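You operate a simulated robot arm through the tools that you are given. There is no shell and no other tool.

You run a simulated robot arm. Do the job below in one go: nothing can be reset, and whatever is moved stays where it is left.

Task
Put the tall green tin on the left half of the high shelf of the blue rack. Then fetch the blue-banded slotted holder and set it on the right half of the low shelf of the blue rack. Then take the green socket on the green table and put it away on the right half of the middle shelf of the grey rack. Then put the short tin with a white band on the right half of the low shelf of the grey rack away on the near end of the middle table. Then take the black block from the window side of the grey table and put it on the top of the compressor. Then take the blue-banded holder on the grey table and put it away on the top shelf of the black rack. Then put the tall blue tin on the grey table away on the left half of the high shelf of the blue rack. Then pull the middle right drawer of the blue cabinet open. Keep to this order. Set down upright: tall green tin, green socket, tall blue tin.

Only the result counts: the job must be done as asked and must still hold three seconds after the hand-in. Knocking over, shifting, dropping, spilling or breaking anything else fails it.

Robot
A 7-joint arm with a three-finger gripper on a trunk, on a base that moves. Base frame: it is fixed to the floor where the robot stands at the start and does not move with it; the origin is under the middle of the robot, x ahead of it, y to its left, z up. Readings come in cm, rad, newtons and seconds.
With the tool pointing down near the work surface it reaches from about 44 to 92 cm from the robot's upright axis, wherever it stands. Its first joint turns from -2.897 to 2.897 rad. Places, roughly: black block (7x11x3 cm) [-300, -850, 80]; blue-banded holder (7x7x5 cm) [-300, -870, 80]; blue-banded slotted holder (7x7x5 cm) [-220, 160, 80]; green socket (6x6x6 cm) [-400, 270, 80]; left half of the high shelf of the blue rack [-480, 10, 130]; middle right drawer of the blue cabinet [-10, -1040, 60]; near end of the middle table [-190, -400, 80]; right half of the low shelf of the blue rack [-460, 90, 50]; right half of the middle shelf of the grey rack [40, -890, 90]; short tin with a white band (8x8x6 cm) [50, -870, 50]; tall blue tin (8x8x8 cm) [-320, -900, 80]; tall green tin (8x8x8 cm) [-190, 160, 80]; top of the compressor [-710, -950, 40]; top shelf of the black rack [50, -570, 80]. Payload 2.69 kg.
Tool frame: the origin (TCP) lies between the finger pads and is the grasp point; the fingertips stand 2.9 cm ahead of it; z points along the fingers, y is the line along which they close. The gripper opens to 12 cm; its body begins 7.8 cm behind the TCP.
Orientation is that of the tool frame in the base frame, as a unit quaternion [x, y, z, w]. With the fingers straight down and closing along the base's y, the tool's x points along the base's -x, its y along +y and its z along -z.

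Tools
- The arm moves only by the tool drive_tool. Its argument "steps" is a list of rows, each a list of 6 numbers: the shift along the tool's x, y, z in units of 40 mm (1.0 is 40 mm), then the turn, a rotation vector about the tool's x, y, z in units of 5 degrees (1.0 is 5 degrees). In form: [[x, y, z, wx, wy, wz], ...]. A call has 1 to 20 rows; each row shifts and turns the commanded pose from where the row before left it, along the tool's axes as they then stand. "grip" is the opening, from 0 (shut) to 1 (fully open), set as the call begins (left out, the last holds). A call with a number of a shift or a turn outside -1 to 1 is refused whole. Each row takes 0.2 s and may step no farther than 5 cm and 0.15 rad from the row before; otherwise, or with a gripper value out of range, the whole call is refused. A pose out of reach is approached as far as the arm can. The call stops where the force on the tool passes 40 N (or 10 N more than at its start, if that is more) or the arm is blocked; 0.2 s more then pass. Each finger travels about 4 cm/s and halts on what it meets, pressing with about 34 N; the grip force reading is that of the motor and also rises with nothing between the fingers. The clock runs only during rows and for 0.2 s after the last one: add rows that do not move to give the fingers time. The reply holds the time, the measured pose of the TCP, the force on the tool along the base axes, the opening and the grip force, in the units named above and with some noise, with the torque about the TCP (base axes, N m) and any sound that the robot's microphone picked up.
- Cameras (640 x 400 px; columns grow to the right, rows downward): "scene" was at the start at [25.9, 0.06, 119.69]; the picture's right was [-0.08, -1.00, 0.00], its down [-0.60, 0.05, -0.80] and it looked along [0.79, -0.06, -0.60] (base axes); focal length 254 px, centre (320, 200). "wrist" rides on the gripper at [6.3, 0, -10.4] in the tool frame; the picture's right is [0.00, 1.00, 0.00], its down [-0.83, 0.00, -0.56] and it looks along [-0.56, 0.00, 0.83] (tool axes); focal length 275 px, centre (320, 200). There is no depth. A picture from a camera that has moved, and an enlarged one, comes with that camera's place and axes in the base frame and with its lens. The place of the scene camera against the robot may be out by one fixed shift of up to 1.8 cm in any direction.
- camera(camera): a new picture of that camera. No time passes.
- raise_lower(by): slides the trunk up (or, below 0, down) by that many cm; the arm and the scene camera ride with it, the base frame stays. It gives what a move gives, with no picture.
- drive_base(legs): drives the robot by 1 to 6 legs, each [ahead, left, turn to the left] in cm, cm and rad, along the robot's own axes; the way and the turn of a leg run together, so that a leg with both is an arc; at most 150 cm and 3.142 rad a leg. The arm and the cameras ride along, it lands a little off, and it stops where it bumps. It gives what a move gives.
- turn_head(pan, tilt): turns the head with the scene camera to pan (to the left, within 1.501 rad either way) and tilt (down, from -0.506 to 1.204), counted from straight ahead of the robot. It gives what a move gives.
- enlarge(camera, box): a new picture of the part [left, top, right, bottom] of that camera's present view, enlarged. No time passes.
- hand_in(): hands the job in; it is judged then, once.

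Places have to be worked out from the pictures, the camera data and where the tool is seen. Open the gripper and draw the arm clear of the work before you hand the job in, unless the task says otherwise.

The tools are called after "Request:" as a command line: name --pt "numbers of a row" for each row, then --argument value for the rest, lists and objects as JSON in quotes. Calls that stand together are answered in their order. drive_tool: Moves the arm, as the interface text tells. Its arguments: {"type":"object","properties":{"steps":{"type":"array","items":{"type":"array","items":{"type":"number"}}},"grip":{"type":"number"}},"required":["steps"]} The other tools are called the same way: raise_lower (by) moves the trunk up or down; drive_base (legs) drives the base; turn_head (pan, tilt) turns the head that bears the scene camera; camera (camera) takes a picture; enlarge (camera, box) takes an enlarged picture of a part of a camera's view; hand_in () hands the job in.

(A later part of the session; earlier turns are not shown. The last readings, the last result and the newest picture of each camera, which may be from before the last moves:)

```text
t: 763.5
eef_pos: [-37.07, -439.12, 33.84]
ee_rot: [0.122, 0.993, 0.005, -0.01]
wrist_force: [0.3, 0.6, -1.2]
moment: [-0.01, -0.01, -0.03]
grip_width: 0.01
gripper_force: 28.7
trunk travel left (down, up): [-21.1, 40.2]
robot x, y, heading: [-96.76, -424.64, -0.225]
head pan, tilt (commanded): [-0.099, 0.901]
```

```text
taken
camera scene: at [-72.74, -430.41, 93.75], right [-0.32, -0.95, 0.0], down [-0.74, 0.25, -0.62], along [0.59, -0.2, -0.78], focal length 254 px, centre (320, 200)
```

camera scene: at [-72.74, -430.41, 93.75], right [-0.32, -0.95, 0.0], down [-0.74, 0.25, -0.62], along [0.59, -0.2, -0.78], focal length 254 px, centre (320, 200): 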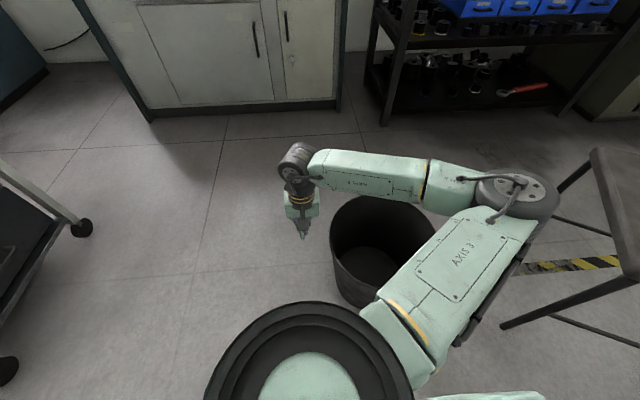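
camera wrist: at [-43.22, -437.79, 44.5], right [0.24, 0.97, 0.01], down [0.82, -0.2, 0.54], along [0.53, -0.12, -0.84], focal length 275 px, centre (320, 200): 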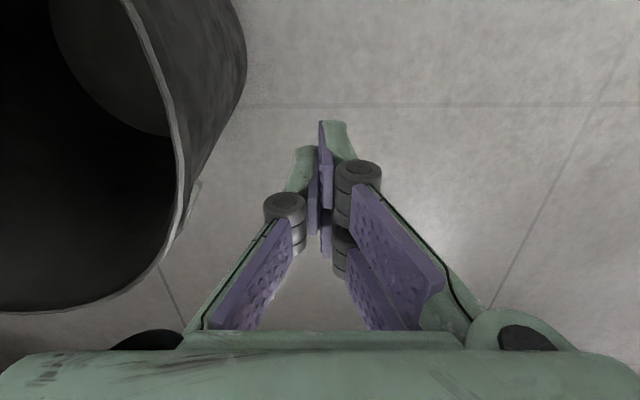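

The tips were just above the rim and slipped off. I raise the hand and look from above to get the bin's exact place and height.

Request:
drive_tool --pt "0 0 -1 0 0 0" --pt "0 0 -1 0 0 0" --pt "0 0 -1 0 0 0" --pt "0 0 -1 0 0 0" --pt "0 0 -1 0 0 0" --pt "0 0 -1 0 0 0" --pt "0 -0.9 0 0 0 0" --pt "0 -0.9 0 0 0 0" --pt "0 -0.9 0 0 0 0" --pt "0 0 0 0 0 0" --grip 0.4

Request:
camera --camera "wrist"

Request:
camera --camera "scene"

```text
t: 765.6
eef_pos: [-39.49, -449.87, 57.73]
ee_rot: [0.121, 0.993, 0.005, -0.009]
wrist_force: [0.0, -0.6, -1.3]
moment: [-0.01, -0.02, 0.02]
grip_width: 4.77
gripper_force: 0.1
trunk travel left (down, up): [-21.1, 40.2]
robot x, y, heading: [-96.65, -425.16, -0.226]
head pan, tilt (commanded): [-0.099, 0.901]
```

```text
taken
camera wrist: at [-45.51, -448.56, 68.41], right [0.24, 0.97, 0.01], down [0.82, -0.2, 0.54], along [0.53, -0.12, -0.84], focal length 275 px, centre (320, 200)
```

wrist: 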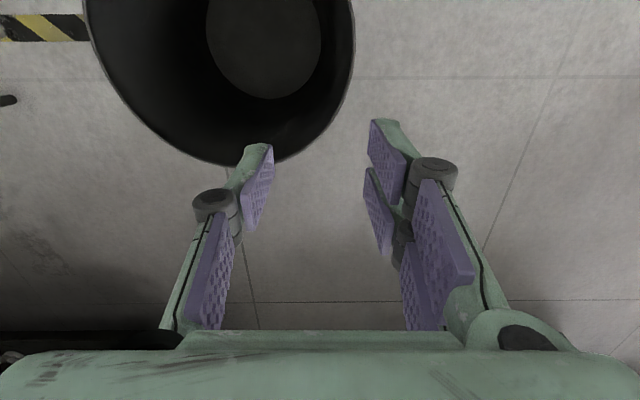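

```text
taken
camera scene: at [-72.74, -430.41, 93.75], right [-0.32, -0.95, 0.0], down [-0.74, 0.25, -0.62], along [0.59, -0.2, -0.78], focal length 254 px, centre (320, 200)
```

scene: 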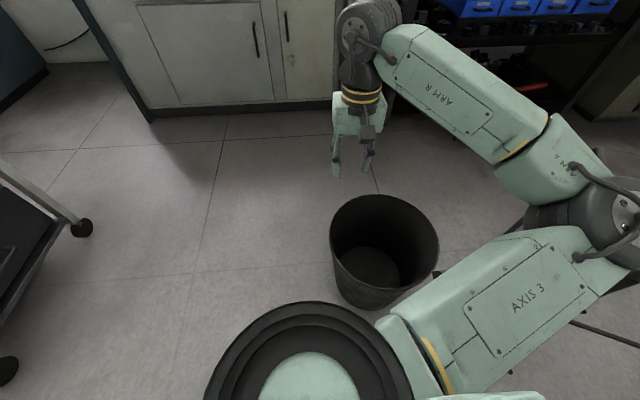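

The rim is at z≈32. I shift 4 cm north so the wall is between the fingers and lower deeper, to z≈28.5.

Request:
drive_tool --pt "0 0.98 0 0 0 0" --pt "0 0 1 0 0 0" --pt "0 0 1 0 0 0" --pt "0 0 1 0 0 0" --pt "0 0 1 0 0 0" --pt "0 0 1 0 0 0" --pt "0 0 0 0 0 0" --grip 0.4

Request:
camera --camera "wrist"

```text
t: 767.2
eef_pos: [-38.76, -445.82, 37.58]
ee_rot: [0.122, 0.993, 0.005, -0.008]
wrist_force: [-0.2, -0.2, -0.9]
moment: [-0.02, 0.01, 0.0]
grip_width: 4.8
gripper_force: 0.1
trunk travel left (down, up): [-21.1, 40.2]
robot x, y, heading: [-96.77, -425.49, -0.226]
head pan, tilt (commanded): [-0.099, 0.901]
```

```text
taken
camera wrist: at [-44.8, -444.48, 48.34], right [0.24, 0.97, 0.01], down [0.82, -0.2, 0.54], along [0.53, -0.12, -0.84], focal length 275 px, centre (320, 200)
```

wrist: 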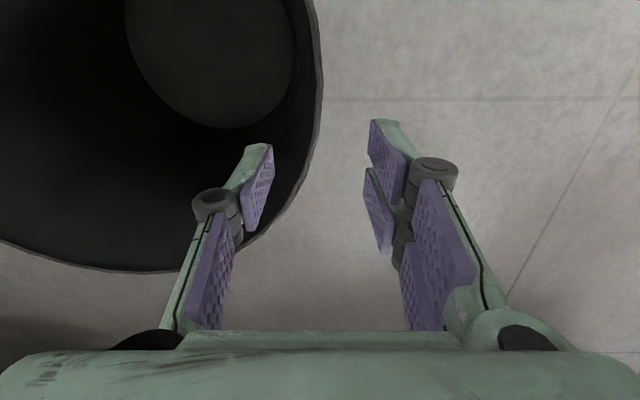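

I back 3.5 cm toward the bin's centre line, then lower 9 cm and close.

Request:
drive_tool --pt "0.85 -0.1 0 0 0 0" --pt "0 0 0.8 0 0 0" --pt "0 0 0.8 0 0 0" --pt "0 0 0.7 0 0 0" --pt "0 0 0 0 0 0" --grip 0.4

Request:
camera --camera "wrist"

```text
t: 768.5
eef_pos: [-42.33, -445.31, 28.66]
ee_rot: [0.122, 0.992, 0.005, -0.01]
wrist_force: [-0.4, 0.5, 0.2]
moment: [-0.03, 0.04, -0.02]
grip_width: 4.78
gripper_force: 0.0
trunk travel left (down, up): [-21.1, 40.2]
robot x, y, heading: [-97.02, -424.96, -0.228]
head pan, tilt (commanded): [-0.099, 0.901]
```

```text
taken
camera wrist: at [-48.42, -444.01, 39.3], right [0.24, 0.97, 0.01], down [0.82, -0.2, 0.54], along [0.53, -0.12, -0.84], focal length 275 px, centre (320, 200)
```

wrist: 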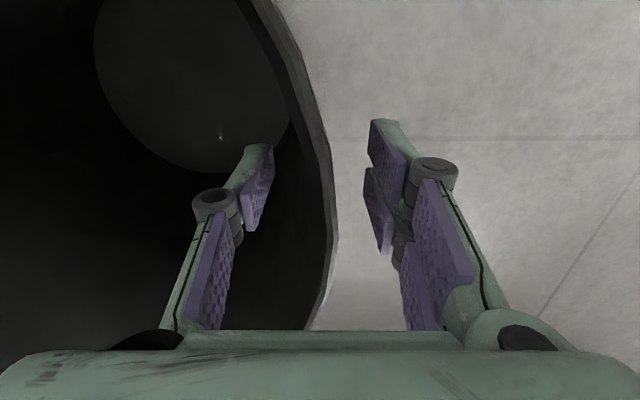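

Now the wall is clearly between the fingers. I close.

Request:
drive_tool --pt "0 0 0 0 0 0" --pt "0 0 0 0 0 0" --pt "0 0 0 0 0 0" --pt "0 0 0 0 0 0" --pt "0 0 0 0 0 0" --grip 0

Request:
camera --camera "wrist"

```text
t: 769.6
eef_pos: [-42.32, -445.29, 28.7]
ee_rot: [0.123, 0.992, 0.003, -0.01]
wrist_force: [-2.9, -2.4, 0.6]
moment: [-1.26, 0.22, -0.99]
grip_width: 1.08
gripper_force: 34.1
trunk travel left (down, up): [-21.1, 40.2]
robot x, y, heading: [-96.6, -424.84, -0.225]
head pan, tilt (commanded): [-0.099, 0.901]
```

```text
taken
camera wrist: at [-48.44, -444.01, 39.35], right [0.24, 0.97, 0.01], down [0.82, -0.2, 0.54], along [0.52, -0.12, -0.84], focal length 275 px, centre (320, 200)
```

wrist: 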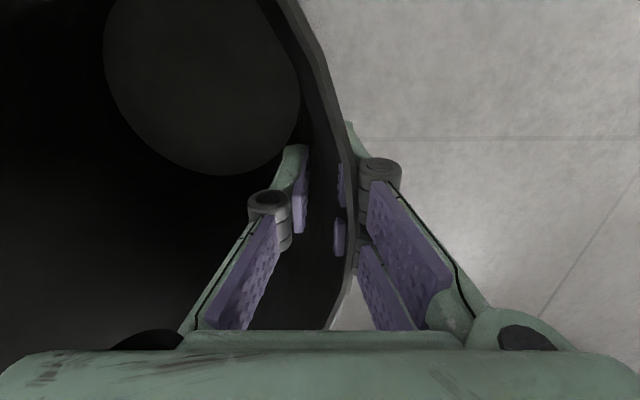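

The wall is held (1.1 cm). I lift its side 1 cm and drag the bin 25 cm north in small steps.

Request:
drive_tool --pt "0 0 -0.25 0 0 0" --pt "-0.064 0.6 0 0 0 0" --pt "-0.064 0.6 0 0 0 0" --pt "-0.064 0.6 0 0 0 0" --pt "-0.064 0.6 0 0 0 0" --pt "0 0 0 0 0 0" --grip 0

Request:
camera --camera "wrist"

Request:
camera --camera "scene"

```text
t: 771.0
eef_pos: [-39.07, -436.14, 29.71]
ee_rot: [0.122, 0.992, 0.005, -0.01]
wrist_force: [-0.8, -1.2, 0.7]
moment: [-1.22, 0.43, -0.2]
grip_width: 0.77
gripper_force: 34.7
trunk travel left (down, up): [-21.1, 40.2]
robot x, y, heading: [-96.68, -425.14, -0.23]
head pan, tilt (commanded): [-0.099, 0.901]
```

```text
taken
camera wrist: at [-45.07, -434.86, 40.36], right [0.24, 0.97, 0.01], down [0.82, -0.2, 0.54], along [0.52, -0.12, -0.84], focal length 275 px, centre (320, 200)
```

wrist: 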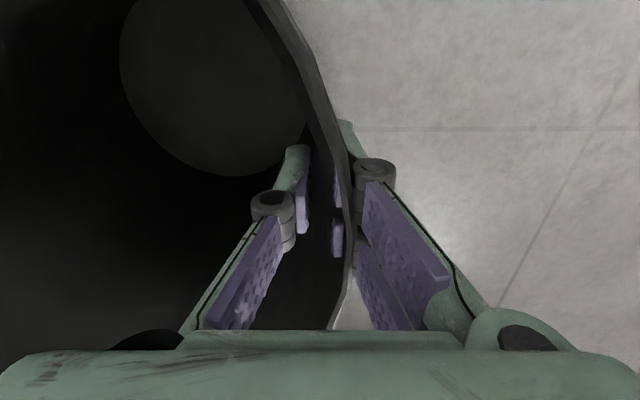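

```text
taken
camera scene: at [-72.74, -430.4, 93.76], right [-0.32, -0.95, 0.0], down [-0.74, 0.25, -0.62], along [0.59, -0.2, -0.78], focal length 254 px, centre (320, 200)
```

scene: 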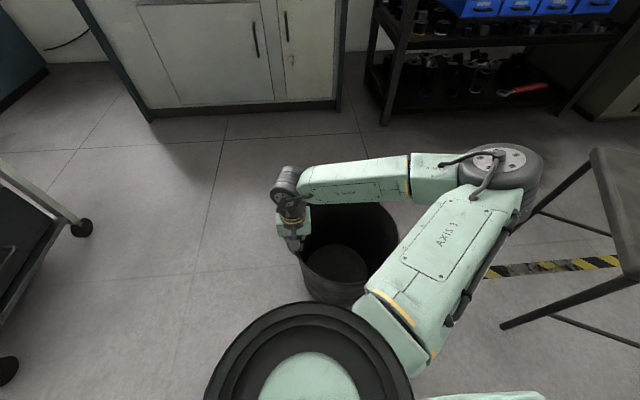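

It follows well: the bin is now at about [-42,-449.5]. I drag the remaining 14 cm.

Request:
drive_tool --pt "-0.015 0.6 0 0 0 0" --pt "-0.015 0.6 0 0 0 0" --pt "-0.015 0.6 0 0 0 0" --pt "-0.015 0.6 0 0 0 0" --pt "-0.015 0.6 0 0 0 0" --pt "-0.015 0.4 0 0 0 0" --pt "0 0 0 0 0 0" --grip 0

Request:
camera --camera "wrist"

Request:
camera --camera "scene"

```text
t: 772.6
eef_pos: [-35.34, -423.23, 29.7]
ee_rot: [0.122, 0.992, 0.005, -0.011]
wrist_force: [-0.8, -2.4, -1.7]
moment: [-1.38, 0.38, -0.12]
grip_width: 0.78
gripper_force: 34.1
trunk travel left (down, up): [-21.1, 40.2]
robot x, y, heading: [-96.55, -425.43, -0.226]
head pan, tilt (commanded): [-0.099, 0.901]
```

```text
taken
camera wrist: at [-41.4, -421.9, 40.4], right [0.24, 0.97, 0.01], down [0.82, -0.2, 0.54], along [0.52, -0.12, -0.84], focal length 275 px, centre (320, 200)
```

wrist: 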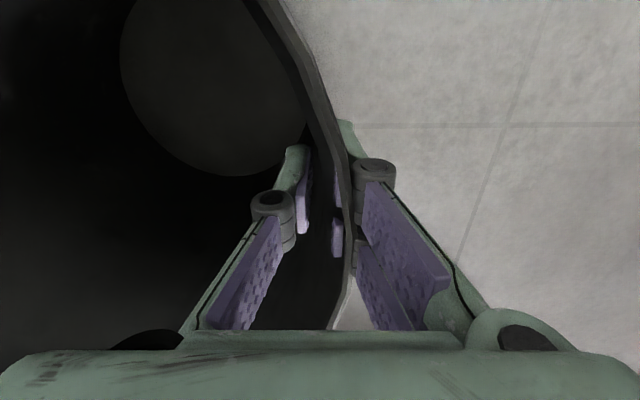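

```text
taken
camera scene: at [-72.73, -430.4, 93.75], right [-0.32, -0.95, 0.0], down [-0.74, 0.25, -0.62], along [0.59, -0.2, -0.78], focal length 254 px, centre (320, 200)
```

scene: 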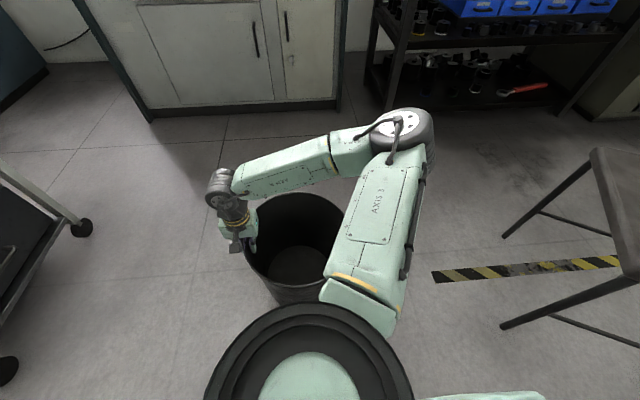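

The bin's centre is back at about [-38.4,-436.4]. I set its side down, open and raise the hand.

Request:
drive_tool --pt "0 0 0.25 0 0 0" --pt "0 0 0 0 0 0" --grip 0

Request:
drive_tool --pt "0 0 0 0 0 0" --pt "0 0 0 0 0 0" --pt "0 0 0 0 0 0" --grip 0.35

Request:
drive_tool --pt "0 0 -1 0 0 0" --pt "0 0 -1 0 0 0" --pt "0 0 -1 0 0 0" --pt "0 0 -1 0 0 0" --pt "0 0 -1 0 0 0" --pt "0 0 -1 0 0 0" --pt "0 0 -1 0 0 0" --pt "0 0 -1 0 0 0" --pt "0 0 0 0 0 0" --grip 0.35

Request:
camera --camera "wrist"

Request:
camera --camera "scene"

```text
t: 773.2
eef_pos: [-35.45, -422.95, 28.96]
ee_rot: [0.12, 0.993, 0.005, -0.009]
wrist_force: [0.3, 8.8, 12.2]
moment: [-1.46, -0.4, 0.11]
grip_width: 0.98
gripper_force: 34.5
trunk travel left (down, up): [-21.1, 40.2]
robot x, y, heading: [-96.64, -425.07, -0.224]
head pan, tilt (commanded): [-0.099, 0.901]
```

```text
t: 774.0
eef_pos: [-35.33, -423.17, 28.75]
ee_rot: [0.122, 0.992, 0.004, -0.009]
wrist_force: [0.0, -0.5, 0.5]
moment: [-0.02, -0.02, 0.01]
grip_width: 4.21
gripper_force: 0.0
trunk travel left (down, up): [-21.1, 40.2]
robot x, y, heading: [-96.59, -424.81, -0.234]
head pan, tilt (commanded): [-0.099, 0.901]
```

```text
t: 776.0
eef_pos: [-34.92, -423.49, 60.84]
ee_rot: [0.121, 0.993, 0.005, -0.01]
wrist_force: [-0.2, -0.6, 0.2]
moment: [0.0, -0.02, 0.02]
grip_width: 4.19
gripper_force: 0.1
trunk travel left (down, up): [-21.1, 40.2]
robot x, y, heading: [-96.7, -425.59, -0.228]
head pan, tilt (commanded): [-0.099, 0.901]
```

```text
taken
camera wrist: at [-40.9, -422.18, 71.46], right [0.24, 0.97, 0.01], down [0.82, -0.2, 0.54], along [0.53, -0.12, -0.84], focal length 275 px, centre (320, 200)
```

wrist: 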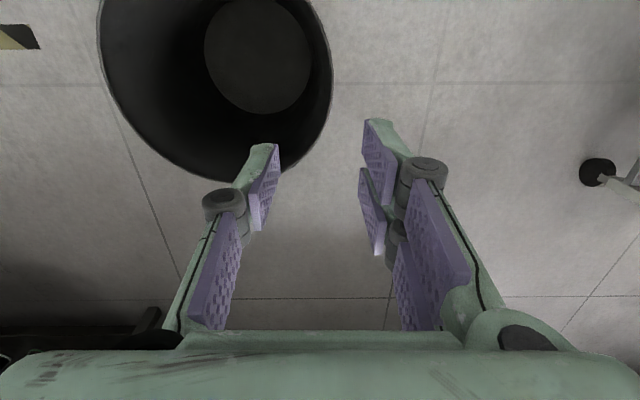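

```text
taken
camera scene: at [-72.74, -430.41, 93.75], right [-0.32, -0.95, 0.0], down [-0.74, 0.25, -0.62], along [0.59, -0.2, -0.78], focal length 254 px, centre (320, 200)
```

scene: 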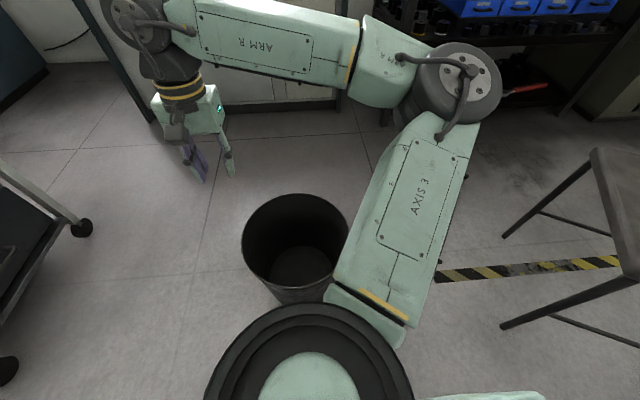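

The bin is back in place ([-37.7,-437]). Now the tall blue tin: I raise the trunk, pitch the hand to 45° again and turn south.

Request:
raise_lower --by 40

Request:
drive_tool --pt "0 0 0 0 -1 0" --pt "0 0 0 0 -1 0" --pt "0 0 0 0 -1 0" --pt "0 0 0 0 -1 0" --pt "0 0 0 0 -1 0" --pt "0 0 0 0 -1 0" --pt "0 0 0 0 -1 0" --pt "0 0 0 0 -1 0" --pt "0 0 0 0 -1 0" --pt "0 0 0 0 0 0" --grip 1

Request:
drive_base --legs '[[0, 0, -1.58]]'

```text
t: 779.9
eef_pos: [-34.81, -423.52, 100.73]
ee_rot: [0.122, 0.993, 0.005, -0.009]
wrist_force: [0.3, 0.3, -0.6]
moment: [0.0, 0.0, -0.03]
grip_width: 4.19
gripper_force: 0.1
trunk travel left (down, up): [-61.1, 0.2]
robot x, y, heading: [-96.93, -425.02, -0.229]
head pan, tilt (commanded): [-0.099, 0.901]
```

```text
t: 782.1
eef_pos: [-34.84, -423.53, 100.64]
ee_rot: [0.115, 0.92, -0.043, 0.371]
wrist_force: [0.3, 0.1, 0.2]
moment: [0.05, 0.01, -0.01]
grip_width: 12.02
gripper_force: 0.1
trunk travel left (down, up): [-61.1, 0.2]
robot x, y, heading: [-96.8, -425.19, -0.225]
head pan, tilt (commanded): [-0.099, 0.901]
```

```text
t: 786.4
eef_pos: [-95.88, -487.06, 100.72]
ee_rot: [0.736, 0.565, -0.294, 0.23]
wrist_force: [0.1, 0.4, -0.3]
moment: [-0.02, 0.05, -0.03]
grip_width: 12.03
gripper_force: 0.0
trunk travel left (down, up): [-61.1, 0.2]
robot x, y, heading: [-96.97, -425.3, -1.81]
head pan, tilt (commanded): [-0.099, 0.901]
```

I drive down the aisle keeping clear of chair and bins, then stop north of the grey table.

Request:
drive_base --legs '[[44, -18, 0], [95, 0, 0], [65, 15, 0], [75, 0, 0], [50, -13, 0]]'

Request:
turn_head --pan -1.4 --tilt 0.5

Request:
camera --camera "scene"

```text
t: 803.4
eef_pos: [-190.26, -802.59, 100.71]
ee_rot: [0.737, 0.564, -0.294, 0.229]
wrist_force: [0.6, -0.4, -0.3]
moment: [0.0, 0.0, -0.01]
grip_width: 11.98
gripper_force: 0.1
trunk travel left (down, up): [-61.1, 0.2]
robot x, y, heading: [-190.67, -741.01, -1.818]
head pan, tilt (commanded): [-0.099, 0.901]
```

```text
t: 804.9
eef_pos: [-190.16, -802.74, 100.69]
ee_rot: [0.736, 0.564, -0.295, 0.23]
wrist_force: [0.3, -0.1, 0.6]
moment: [0.0, 0.01, -0.01]
grip_width: 11.97
gripper_force: 0.0
trunk travel left (down, up): [-61.1, 0.2]
robot x, y, heading: [-190.46, -740.64, -1.813]
head pan, tilt (commanded): [-1.4, 0.499]
```

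```text
taken
camera scene: at [-202.03, -754.51, 137.14], right [0.07, 1.0, 0.0], down [0.48, -0.04, -0.88], along [-0.88, 0.06, -0.48], focal length 254 px, centre (320, 200)
```

scene: 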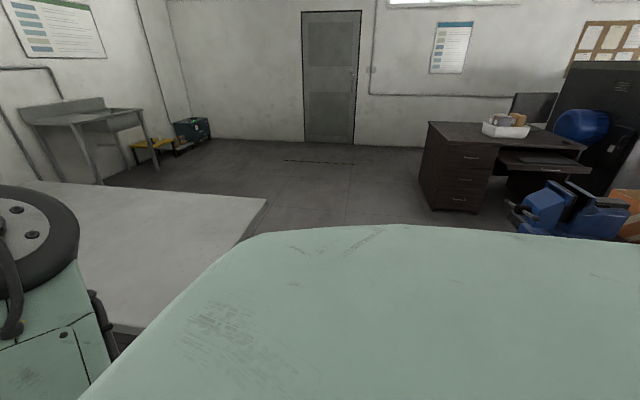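

I strafe west along the corridor past the grey table's north end, then go south along its west side, and turn left to face it.

Request:
drive_base --legs '[[0, -150, 0], [0, -25, 0], [120, 0, 0]]'

Request:
turn_head --pan 0.9 --tilt 0.5

Request:
camera --camera "scene"

```text
t: 824.5
eef_pos: [-386.08, -878.87, 100.67]
ee_rot: [0.731, 0.571, -0.291, 0.232]
wrist_force: [-0.4, -0.1, -0.5]
moment: [0.02, 0.0, 0.01]
grip_width: 12.01
gripper_force: 0.0
trunk travel left (down, up): [-61.1, 0.2]
robot x, y, heading: [-388.18, -816.65, -1.796]
head pan, tilt (commanded): [-1.4, 0.499]
```

```text
t: 826.6
eef_pos: [-386.12, -878.83, 100.62]
ee_rot: [0.731, 0.571, -0.293, 0.233]
wrist_force: [0.5, -0.7, 0.6]
moment: [-0.04, 0.0, 0.01]
grip_width: 12.0
gripper_force: 0.2
trunk travel left (down, up): [-61.1, 0.2]
robot x, y, heading: [-387.99, -817.05, -1.8]
head pan, tilt (commanded): [0.901, 0.499]
```

```text
taken
camera scene: at [-384.04, -838.59, 137.14], right [-0.78, -0.62, 0.0], down [-0.3, 0.37, -0.88], along [0.55, -0.69, -0.48], focal length 254 px, centre (320, 200)
```

scene: 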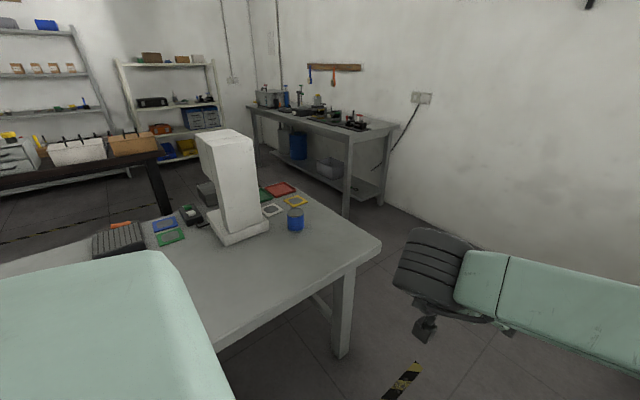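

The blue tin stands free on the table's west side at about [-320.7,-901.5], the microscope base 10 cm to its left-back. I go 60 cm further and turn left to face it.

Request:
drive_base --legs '[[60, 0, 0], [0, 0, 1.563]]'

Request:
turn_head --pan 0.0 --tilt 0.6

Request:
camera --camera "scene"

Request:
camera --camera "wrist"

```text
t: 834.0
eef_pos: [-339.57, -874.28, 100.78]
ee_rot: [0.114, 0.921, -0.042, 0.371]
wrist_force: [1.0, 0.1, 0.7]
moment: [-0.01, -0.02, 0.01]
grip_width: 11.99
gripper_force: 0.1
trunk travel left (down, up): [-61.1, 0.2]
robot x, y, heading: [-401.47, -875.63, -0.229]
head pan, tilt (commanded): [0.901, 0.499]
```

```text
t: 835.1
eef_pos: [-339.49, -874.43, 100.64]
ee_rot: [0.115, 0.92, -0.043, 0.371]
wrist_force: [0.2, 0.4, 1.0]
moment: [-0.02, 0.0, -0.02]
grip_width: 11.99
gripper_force: 0.1
trunk travel left (down, up): [-61.1, 0.2]
robot x, y, heading: [-401.21, -876.14, -0.226]
head pan, tilt (commanded): [0.0, 0.6]
```

```text
taken
camera scene: at [-375.92, -880.9, 136.23], right [-0.22, -0.97, 0.0], down [-0.55, 0.13, -0.83], along [0.8, -0.18, -0.56], focal length 254 px, centre (320, 200)
```

scene: 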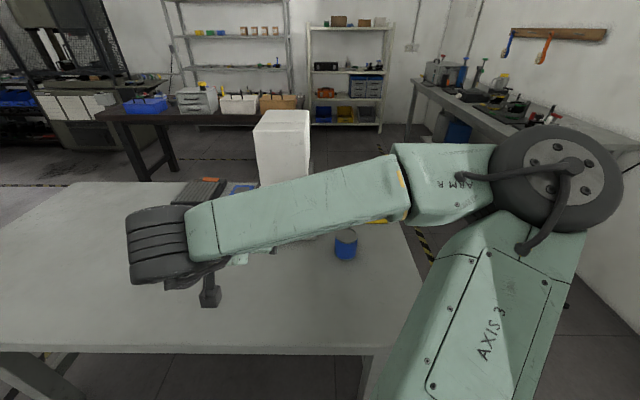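

```text
taken
camera wrist: at [-351.04, -871.67, 104.0], right [0.24, 0.97, 0.0], down [0.21, -0.05, 0.98], along [0.95, -0.23, -0.21], focal length 275 px, centre (320, 200)
```

wrist: 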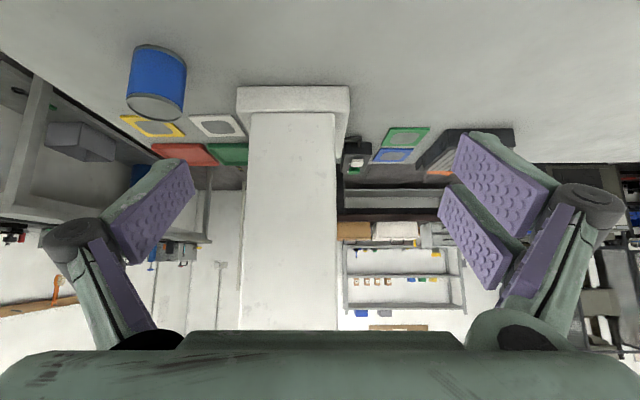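

The wrist camera gives the tin at about [-321.5,-904]. I move to a pre-grasp point 13 cm back along the tool axis.

Request:
drive_tool --pt "-0.079 -0.766 0.59 0 0 0" --pt "-0.079 -0.766 0.59 0 0 0" --pt "-0.079 -0.766 0.59 0 0 0" --pt "-0.079 -0.766 0.59 0 0 0" --pt "-0.079 -0.766 0.59 0 0 0" --pt "-0.079 -0.766 0.59 0 0 0" --pt "-0.079 -0.766 0.59 0 0 0" --pt "-0.079 -0.766 0.59 0 0 0" --pt "0 0 0 0 0 0" --grip 0.85

Request:
camera --camera "wrist"

Request:
enlarge --camera "scene" --box '[220, 160, 420, 310]'

```text
t: 837.1
eef_pos: [-330.77, -901.58, 88.73]
ee_rot: [0.114, 0.92, -0.043, 0.372]
wrist_force: [-0.4, -0.1, 0.2]
moment: [0.0, 0.03, 0.0]
grip_width: 10.2
gripper_force: 0.0
trunk travel left (down, up): [-61.1, 0.2]
robot x, y, heading: [-401.45, -876.31, -0.23]
head pan, tilt (commanded): [0.0, 0.6]
```

```text
taken
camera wrist: at [-342.39, -898.89, 92.03], right [0.24, 0.97, 0.0], down [0.21, -0.05, 0.98], along [0.95, -0.23, -0.21], focal length 275 px, centre (320, 200)
```

wrist: 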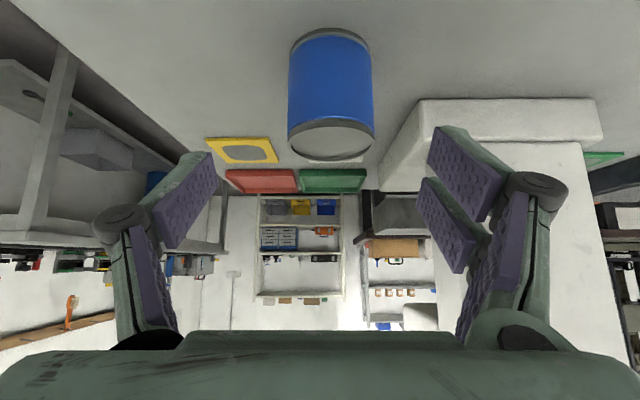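

```text
2.67 times, centred on (320, 235) of scene
camera zoom: at [-375.93, -880.9, 136.23], right [-0.22, -0.97, 0.0], down [-0.55, 0.13, -0.83], along [0.8, -0.19, -0.56], focal length 678 px, centre (320, 107)
```

zoom: 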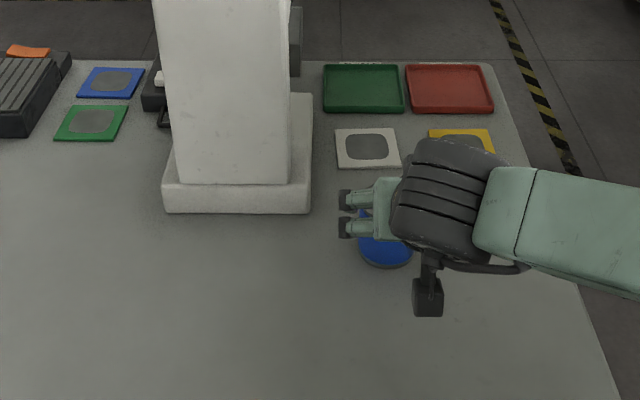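

The tin is well lined up (0.8 cm to the left); the microscope base corner is 11 cm left of it. I advance 12.9 cm along the axis.

Request:
drive_tool --pt "0.006 0.044 0.804 0 0 0" --pt "0.006 0.044 0.804 0 0 0" --pt "0.006 0.044 0.804 0 0 0" --pt "0 0 0 0 0 0" --grip 0.8

Request:
camera --camera "wrist"

```text
t: 838.1
eef_pos: [-324.21, -902.62, 81.69]
ee_rot: [0.114, 0.921, -0.043, 0.371]
wrist_force: [0.6, -1.0, 0.0]
moment: [0.01, -0.03, 0.02]
grip_width: 9.6
gripper_force: 0.0
trunk travel left (down, up): [-61.1, 0.2]
robot x, y, heading: [-401.6, -876.04, -0.229]
head pan, tilt (commanded): [0.0, 0.6]
```

```text
taken
camera wrist: at [-335.77, -899.94, 84.95], right [0.24, 0.97, 0.0], down [0.21, -0.05, 0.98], along [0.95, -0.23, -0.21], focal length 275 px, centre (320, 200)
```

wrist: 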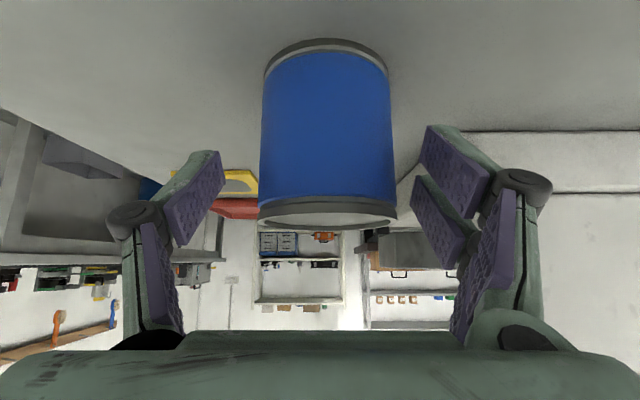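

The tin is about 2 cm further ahead and 0.3 cm left. I make the last 2.5 cm and check.

Request:
drive_tool --pt "-0.024 0.037 0.317 0 0 0" --pt "-0.024 0.037 0.317 0 0 0" --pt "0 0 0 0 0 0" --grip 0.8

Request:
camera --camera "wrist"

```text
t: 839.0
eef_pos: [-322.36, -902.82, 80.05]
ee_rot: [0.114, 0.921, -0.042, 0.371]
wrist_force: [-0.2, -0.1, 0.5]
moment: [-0.04, 0.0, 0.01]
grip_width: 9.57
gripper_force: 0.0
trunk travel left (down, up): [-61.1, 0.2]
robot x, y, heading: [-401.53, -875.75, -0.224]
head pan, tilt (commanded): [0.0, 0.6]
```

```text
taken
camera wrist: at [-333.88, -900.1, 83.31], right [0.24, 0.97, 0.0], down [0.21, -0.05, 0.98], along [0.95, -0.23, -0.21], focal length 275 px, centre (320, 200)
```

wrist: 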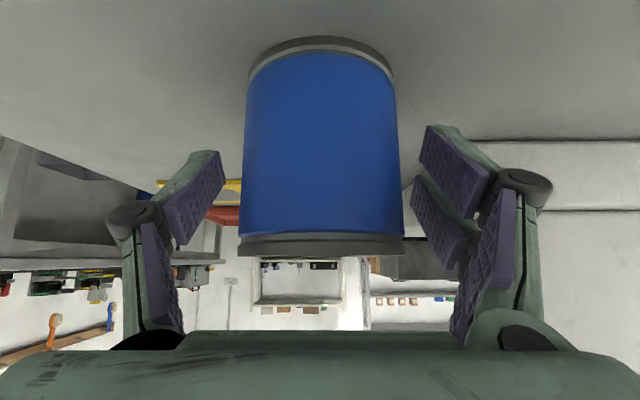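

The tin's grey lid is slightly wider than its body, so I grip lower and nearer the fingertips: 1.2 cm back and 0.7 cm down, then close.

Request:
drive_tool --pt "0.337 0.02 -0.082 0 0 0" --pt "0 0 0 0 0 0" --grip 0.8

Request:
drive_tool --pt "0 0 0 0 0 0" --pt "0 0 0 0 0 0" --pt "0 0 0 0 0 0" --pt "0 0 0 0 0 0" --pt "0 0 0 0 0 0" --pt "0 0 0 0 0 0" --grip 0

Request:
camera --camera "wrist"

```text
t: 839.5
eef_pos: [-323.46, -902.46, 79.29]
ee_rot: [0.114, 0.921, -0.042, 0.37]
wrist_force: [0.1, -0.3, 0.0]
moment: [0.0, -0.02, -0.01]
grip_width: 9.58
gripper_force: 0.1
trunk travel left (down, up): [-61.1, 0.2]
robot x, y, heading: [-401.21, -876.09, -0.228]
head pan, tilt (commanded): [0.0, 0.6]
```

```text
t: 841.0
eef_pos: [-323.52, -902.4, 79.26]
ee_rot: [0.114, 0.921, -0.043, 0.371]
wrist_force: [-0.4, -0.6, 0.9]
moment: [-0.17, 0.02, -0.03]
grip_width: 6.94
gripper_force: 34.0
trunk travel left (down, up): [-61.1, 0.2]
robot x, y, heading: [-401.39, -876.29, -0.233]
head pan, tilt (commanded): [0.0, 0.6]
```

```text
taken
camera wrist: at [-335.06, -899.73, 82.62], right [0.24, 0.97, 0.0], down [0.21, -0.05, 0.98], along [0.95, -0.23, -0.21], focal length 275 px, centre (320, 200)
```

wrist: 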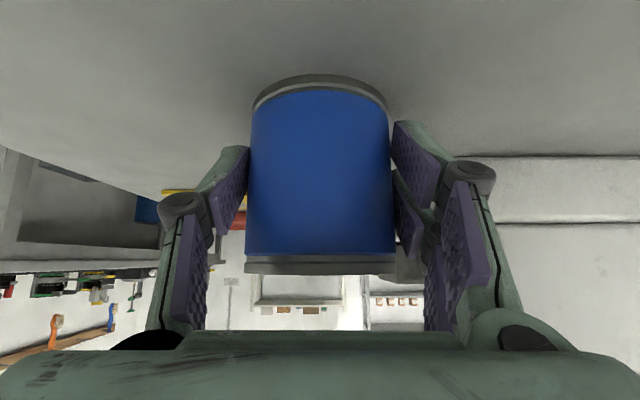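

Gripped on the body (6.94 cm). I lift 20 cm straight up and draw back 16 cm.

Request:
drive_tool --pt "-0.35 0 -0.36 0 0 0" --pt "-0.69 0 -0.72 0 0 0" --pt "-0.69 0 -0.72 0 0 0" --pt "-0.69 0 -0.72 0 0 0" --pt "-0.69 0 -0.72 0 0 0" --pt "-0.69 0 -0.72 0 0 0" --pt "0.7 0 -0.68 0 0 0" --pt "0.7 0 -0.68 0 0 0" --pt "0.7 0 -0.68 0 0 0" --pt "0.7 0 -0.68 0 0 0" --pt "0 0 0 0 0 0" --grip 0

Request:
camera --camera "wrist"

```text
t: 842.9
eef_pos: [-329.69, -891.3, 100.53]
ee_rot: [0.03, 0.929, -0.004, 0.368]
wrist_force: [-0.4, -0.3, -2.6]
moment: [0.05, 0.05, -0.02]
grip_width: 6.95
gripper_force: 34.4
trunk travel left (down, up): [-61.1, 0.2]
robot x, y, heading: [-401.63, -876.31, -0.225]
head pan, tilt (commanded): [0.0, 0.6]
stopped in row 9: the arm was blocked; the commanded pose is now the measured one
```

```text
taken
camera wrist: at [-341.53, -890.89, 104.13], right [0.06, 1.0, 0.01], down [0.22, -0.03, 0.97], along [0.97, -0.05, -0.23], focal length 275 px, centre (320, 200)
```

wrist: 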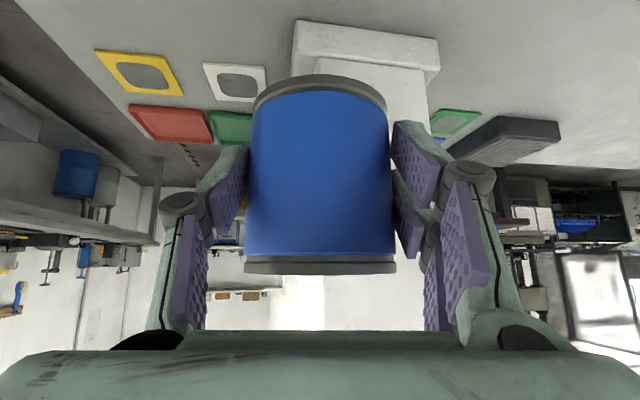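

The arm met its own body while folding and yawed 10°, but the tin is held level. I back the base 40 cm away from the table first.

Request:
drive_base --legs '[[-40, 0, 0]]'

Request:
turn_head --pan 0.0 --tilt 0.6

Request:
camera --camera "scene"

```text
t: 845.4
eef_pos: [-368.77, -882.31, 100.71]
ee_rot: [0.029, 0.929, -0.004, 0.368]
wrist_force: [0.0, -0.5, -2.3]
moment: [0.05, 0.06, -0.01]
grip_width: 6.98
gripper_force: 34.0
trunk travel left (down, up): [-61.1, 0.2]
robot x, y, heading: [-440.56, -867.27, -0.223]
head pan, tilt (commanded): [0.0, 0.6]
```

```text
t: 846.0
eef_pos: [-368.66, -882.3, 100.66]
ee_rot: [0.03, 0.929, -0.004, 0.369]
wrist_force: [-0.1, 0.3, -2.7]
moment: [0.02, 0.05, -0.01]
grip_width: 6.97
gripper_force: 33.8
trunk travel left (down, up): [-61.1, 0.2]
robot x, y, heading: [-440.47, -867.32, -0.225]
head pan, tilt (commanded): [0.0, 0.6]
```

```text
taken
camera scene: at [-414.9, -871.9, 136.22], right [-0.22, -0.97, 0.0], down [-0.55, 0.13, -0.82], along [0.8, -0.18, -0.57], focal length 254 px, centre (320, 200)
```

scene: 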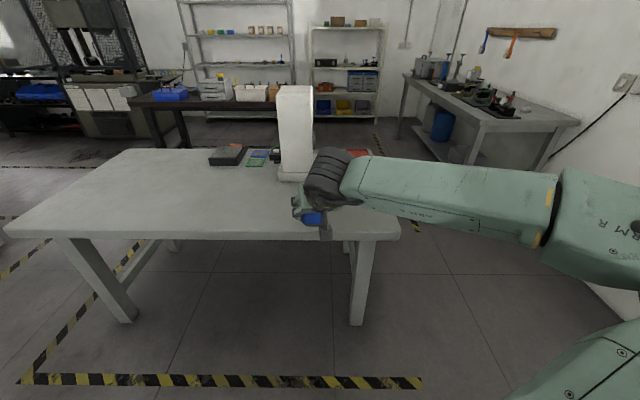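

The table is undisturbed. I turn the hand back in line and shift it left into its usual carrying place.

Request:
drive_tool --pt "0 0 0 0.73 0 0.73" --pt "0 0 0 0.73 0 0.73" --pt "0 0.7 0 0 0 0" --pt "0 0.7 0 0 0 0" --pt "0 0.7 0 0 0 0" --pt "0 0 0 0 0 0" --grip 0

Request:
camera --camera "wrist"

```text
t: 847.4
eef_pos: [-366.83, -874.22, 100.79]
ee_rot: [0.113, 0.923, -0.04, 0.365]
wrist_force: [-0.1, -0.1, -3.2]
moment: [-0.01, 0.07, -0.03]
grip_width: 6.98
gripper_force: 34.2
trunk travel left (down, up): [-61.1, 0.2]
robot x, y, heading: [-440.39, -866.54, -0.224]
head pan, tilt (commanded): [0.0, 0.6]
```

```text
taken
camera wrist: at [-378.18, -871.62, 104.27], right [0.23, 0.97, 0.0], down [0.22, -0.06, 0.97], along [0.95, -0.23, -0.23], focal length 275 px, centre (320, 200)
```

wrist: 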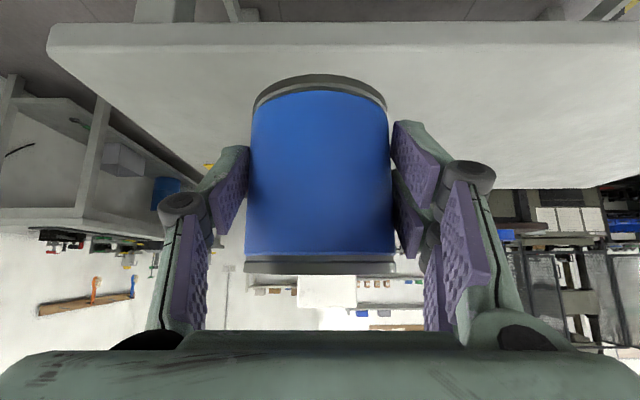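

The tin is level and secure. I turn to face south and go back around the grey table's north end to the main aisle.

Request:
drive_base --legs '[[0, 0, -1.585], [-90, 20, 0], [-90, 19, 0], [0, 150, 0], [0, 25, 0]]'

Request:
drive_base --legs '[[-50, 13, 0]]'

Request:
turn_head --pan -1.2 --tilt 0.8

Request:
camera --camera "scene"

```text
t: 874.2
eef_pos: [-198.14, -814.4, 100.72]
ee_rot: [0.734, 0.571, -0.288, 0.229]
wrist_force: [0.8, 0.3, -3.2]
moment: [0.08, 0.0, -0.03]
grip_width: 6.91
gripper_force: 33.9
trunk travel left (down, up): [-61.1, 0.2]
robot x, y, heading: [-190.79, -740.94, -1.802]
head pan, tilt (commanded): [0.0, 0.6]
```

```text
t: 877.2
eef_pos: [-174.09, -768.97, 100.91]
ee_rot: [0.734, 0.57, -0.288, 0.229]
wrist_force: [0.0, 0.0, -1.8]
moment: [0.0, -0.02, 0.04]
grip_width: 6.93
gripper_force: 33.9
trunk travel left (down, up): [-61.1, 0.2]
robot x, y, heading: [-166.54, -694.97, -1.803]
head pan, tilt (commanded): [0.0, 0.6]
```

```text
t: 878.6
eef_pos: [-174.16, -768.97, 100.86]
ee_rot: [0.735, 0.57, -0.288, 0.228]
wrist_force: [-1.5, 0.0, -3.8]
moment: [0.04, -0.01, -0.03]
grip_width: 6.89
gripper_force: 33.5
trunk travel left (down, up): [-61.1, 0.2]
robot x, y, heading: [-166.2, -695.39, -1.801]
head pan, tilt (commanded): [-1.201, 0.799]
```

```text
taken
camera scene: at [-176.34, -710.88, 134.54], right [-0.14, 0.99, 0.0], down [0.71, 0.1, -0.7], along [-0.69, -0.1, -0.72], focal length 254 px, centre (320, 200)
```

scene: 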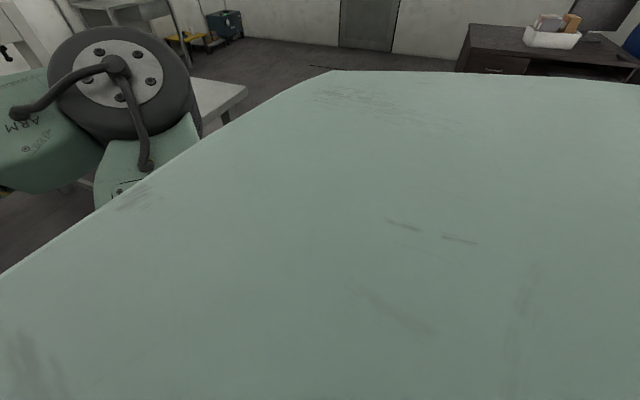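

I continue north up the aisle, past bins and chair, to about (p 5, d 400).

Request:
drive_base --legs '[[-75, 0, 0], [-65, -15, 0], [-95, 0, 0], [-80, 17, 0]]'

Request:
camera --camera "wrist"

```text
t: 894.4
eef_pos: [-99.4, -463.8, 100.82]
ee_rot: [0.737, 0.568, -0.289, 0.227]
wrist_force: [0.2, -0.2, -2.5]
moment: [0.07, -0.01, -0.03]
grip_width: 6.89
gripper_force: 34.0
trunk travel left (down, up): [-61.1, 0.2]
robot x, y, heading: [-91.38, -390.2, -1.806]
head pan, tilt (commanded): [-1.201, 0.799]
```

```text
taken
camera wrist: at [-96.64, -452.59, 104.28], right [0.97, -0.25, 0.01], down [-0.06, -0.22, 0.97], along [-0.24, -0.94, -0.23], focal length 275 px, centre (320, 200)
```

wrist: 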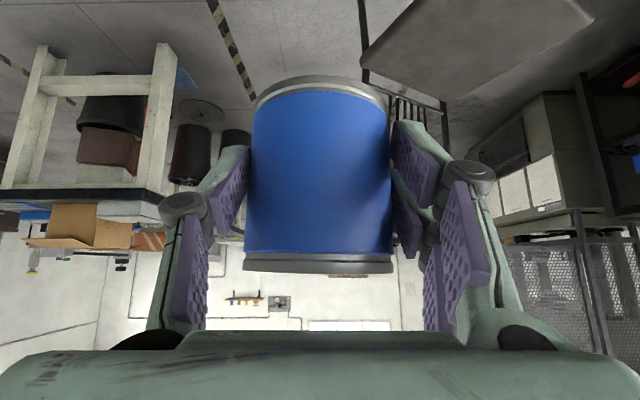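

I take a closer look at the bins near the second table.

Request:
enlarge --camera "wrist" --box '[60, 60, 280, 220]'

```text
2.50 times, centred on (170, 140) of wrist
camera zoom: at [-96.64, -452.59, 104.28], right [0.97, -0.25, 0.01], down [-0.06, -0.22, 0.97], along [-0.24, -0.94, -0.23], focal length 688 px, centre (695, 350)
```

zoom: 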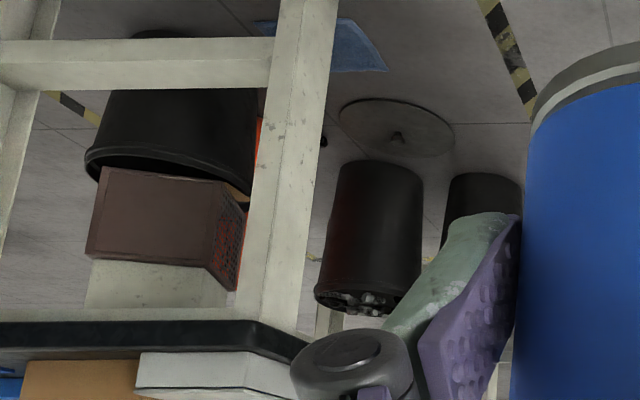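

The bins are where they were (the bin beside my path at [-213,-634]). I continue backward north to the start area and turn right to face west.

Request:
drive_base --legs '[[-111, 4, 0], [-137, 1, 0], [-140, -7, 0], [-36, -5, 0], [0, 0, -1.587]]'

Request:
turn_head --pan 0.0 --tilt 0.4

Request:
camera --camera "scene"

```text
t: 918.9
eef_pos: [-72.52, 30.21, 100.8]
ee_rot: [0.923, -0.118, -0.365, -0.043]
wrist_force: [-0.5, 0.6, -3.0]
moment: [0.0, -0.04, -0.01]
grip_width: 6.88
gripper_force: 34.5
trunk travel left (down, up): [-61.1, 0.2]
robot x, y, heading: [1.11, 22.13, 2.908]
head pan, tilt (commanded): [-1.201, 0.799]
```

```text
t: 920.3
eef_pos: [-72.56, 30.22, 100.76]
ee_rot: [0.923, -0.117, -0.365, -0.042]
wrist_force: [0.8, 0.1, -3.2]
moment: [-0.01, -0.05, -0.02]
grip_width: 6.86
gripper_force: 34.1
trunk travel left (down, up): [-61.1, 0.2]
robot x, y, heading: [0.81, 22.1, 2.909]
head pan, tilt (commanded): [0.0, 0.4]
```

```text
taken
camera scene: at [-21.48, 28.74, 138.05], right [0.24, 0.97, 0.0], down [0.38, -0.09, -0.92], along [-0.9, 0.22, -0.39], focal length 254 px, centre (320, 200)
```

scene: 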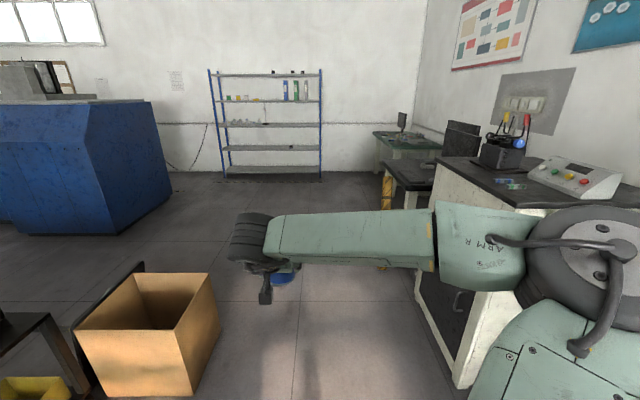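

The rack with the green tin is in view. I drive west between the carton and the benches, then to the viewing place in front of the rack's left half.

Request:
drive_base --legs '[[91, 10, 0], [83, 19, 0], [72, 23, 0], [99, 68, 0]]'

Request:
turn_head --pan 0.1 --tilt 0.3

Request:
camera --camera "scene"

Request:
camera --camera "wrist"

```text
t: 938.6
eef_pos: [-434.59, -10.87, 100.73]
ee_rot: [0.924, -0.109, -0.365, -0.039]
wrist_force: [0.7, 0.7, -3.9]
moment: [0.0, -0.07, 0.0]
grip_width: 6.87
gripper_force: 33.7
trunk travel left (down, up): [-61.1, 0.2]
robot x, y, heading: [-361.38, -17.57, 2.924]
head pan, tilt (commanded): [0.0, 0.4]
```

```text
t: 939.3
eef_pos: [-434.61, -10.8, 100.69]
ee_rot: [0.924, -0.109, -0.365, -0.039]
wrist_force: [-0.7, -0.1, -3.9]
moment: [-0.01, -0.03, -0.03]
grip_width: 6.85
gripper_force: 34.1
trunk travel left (down, up): [-61.1, 0.2]
robot x, y, heading: [-360.69, -17.47, 2.923]
head pan, tilt (commanded): [0.099, 0.3]
```

```text
taken
camera scene: at [-383.61, -12.19, 138.97], right [0.12, 0.99, 0.0], down [0.29, -0.04, -0.96], along [-0.95, 0.11, -0.3], focal length 254 px, centre (320, 200)
```

scene: 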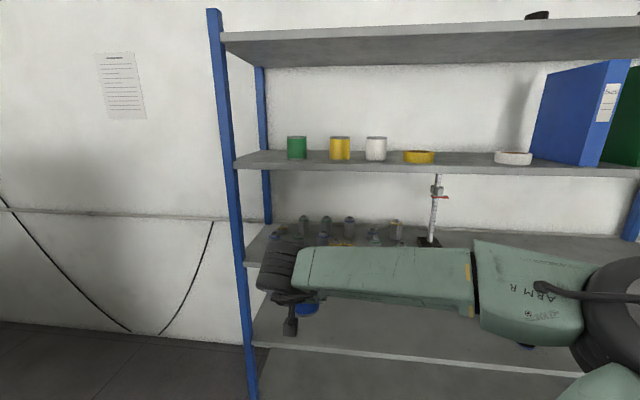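

```text
taken
camera wrist: at [-423.21, -13.52, 104.25], right [-0.23, -0.97, 0.0], down [-0.22, 0.06, 0.97], along [-0.95, 0.22, -0.23], focal length 275 px, centre (320, 200)
```

wrist: 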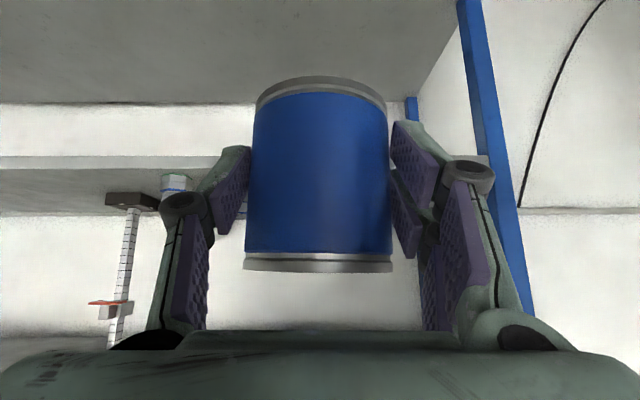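

The gap between the left post and the green tin is about 16 cm: the blue tin fits there. I draw the hand back 8 cm and raise it to its top height.

Request:
drive_tool --pt "0.73 0 -0.683 0 0 0" --pt "0.73 0 -0.683 0 0 0" --pt "-0.683 0 -0.731 0 0 0" --pt "-0.683 0 -0.731 0 0 0" --pt "-0.683 0 -0.731 0 0 0" --pt "-0.683 0 -0.731 0 0 0" --pt "-0.683 0 -0.731 0 0 0" --pt "-0.683 0 -0.731 0 0 0" --pt "-0.683 0 -0.731 0 0 0" --pt "-0.683 0 -0.731 0 0 0" --pt "-0.4 0 -0.43 0 0 0" --pt "0 0 0 0 0 0" --grip 0

Request:
camera --camera "wrist"

Request:
camera --camera "scene"

```text
t: 941.9
eef_pos: [-427.27, -11.63, 133.75]
ee_rot: [0.923, -0.109, -0.366, -0.037]
wrist_force: [0.0, 0.1, -2.8]
moment: [-0.02, -0.08, 0.02]
grip_width: 6.88
gripper_force: 33.8
out of reach, approached as far as the arm can: row 11
trunk travel left (down, up): [-61.1, 0.2]
robot x, y, heading: [-360.67, -17.3, 2.926]
head pan, tilt (commanded): [0.099, 0.3]
```

```text
taken
camera wrist: at [-415.88, -14.27, 137.2], right [-0.22, -0.97, 0.01], down [-0.22, 0.06, 0.97], along [-0.95, 0.22, -0.22], focal length 275 px, centre (320, 200)
```

wrist: 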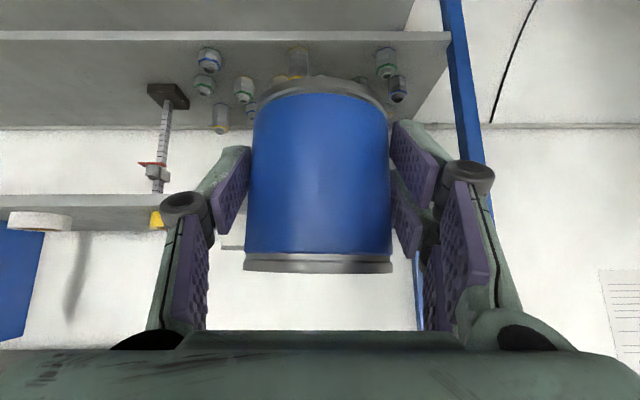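

```text
taken
camera scene: at [-383.6, -12.21, 138.98], right [0.12, 0.99, 0.0], down [0.29, -0.04, -0.96], along [-0.95, 0.11, -0.3], focal length 254 px, centre (320, 200)
```

scene: 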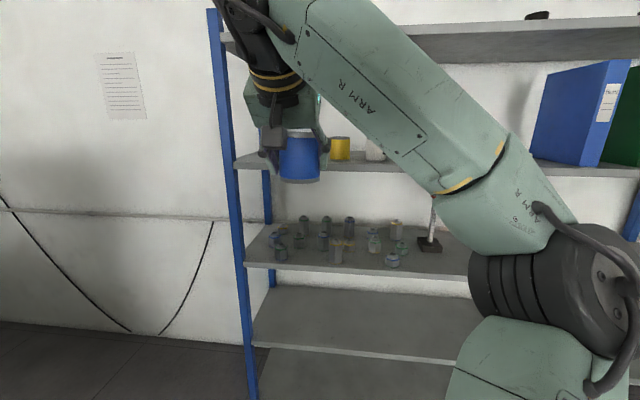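

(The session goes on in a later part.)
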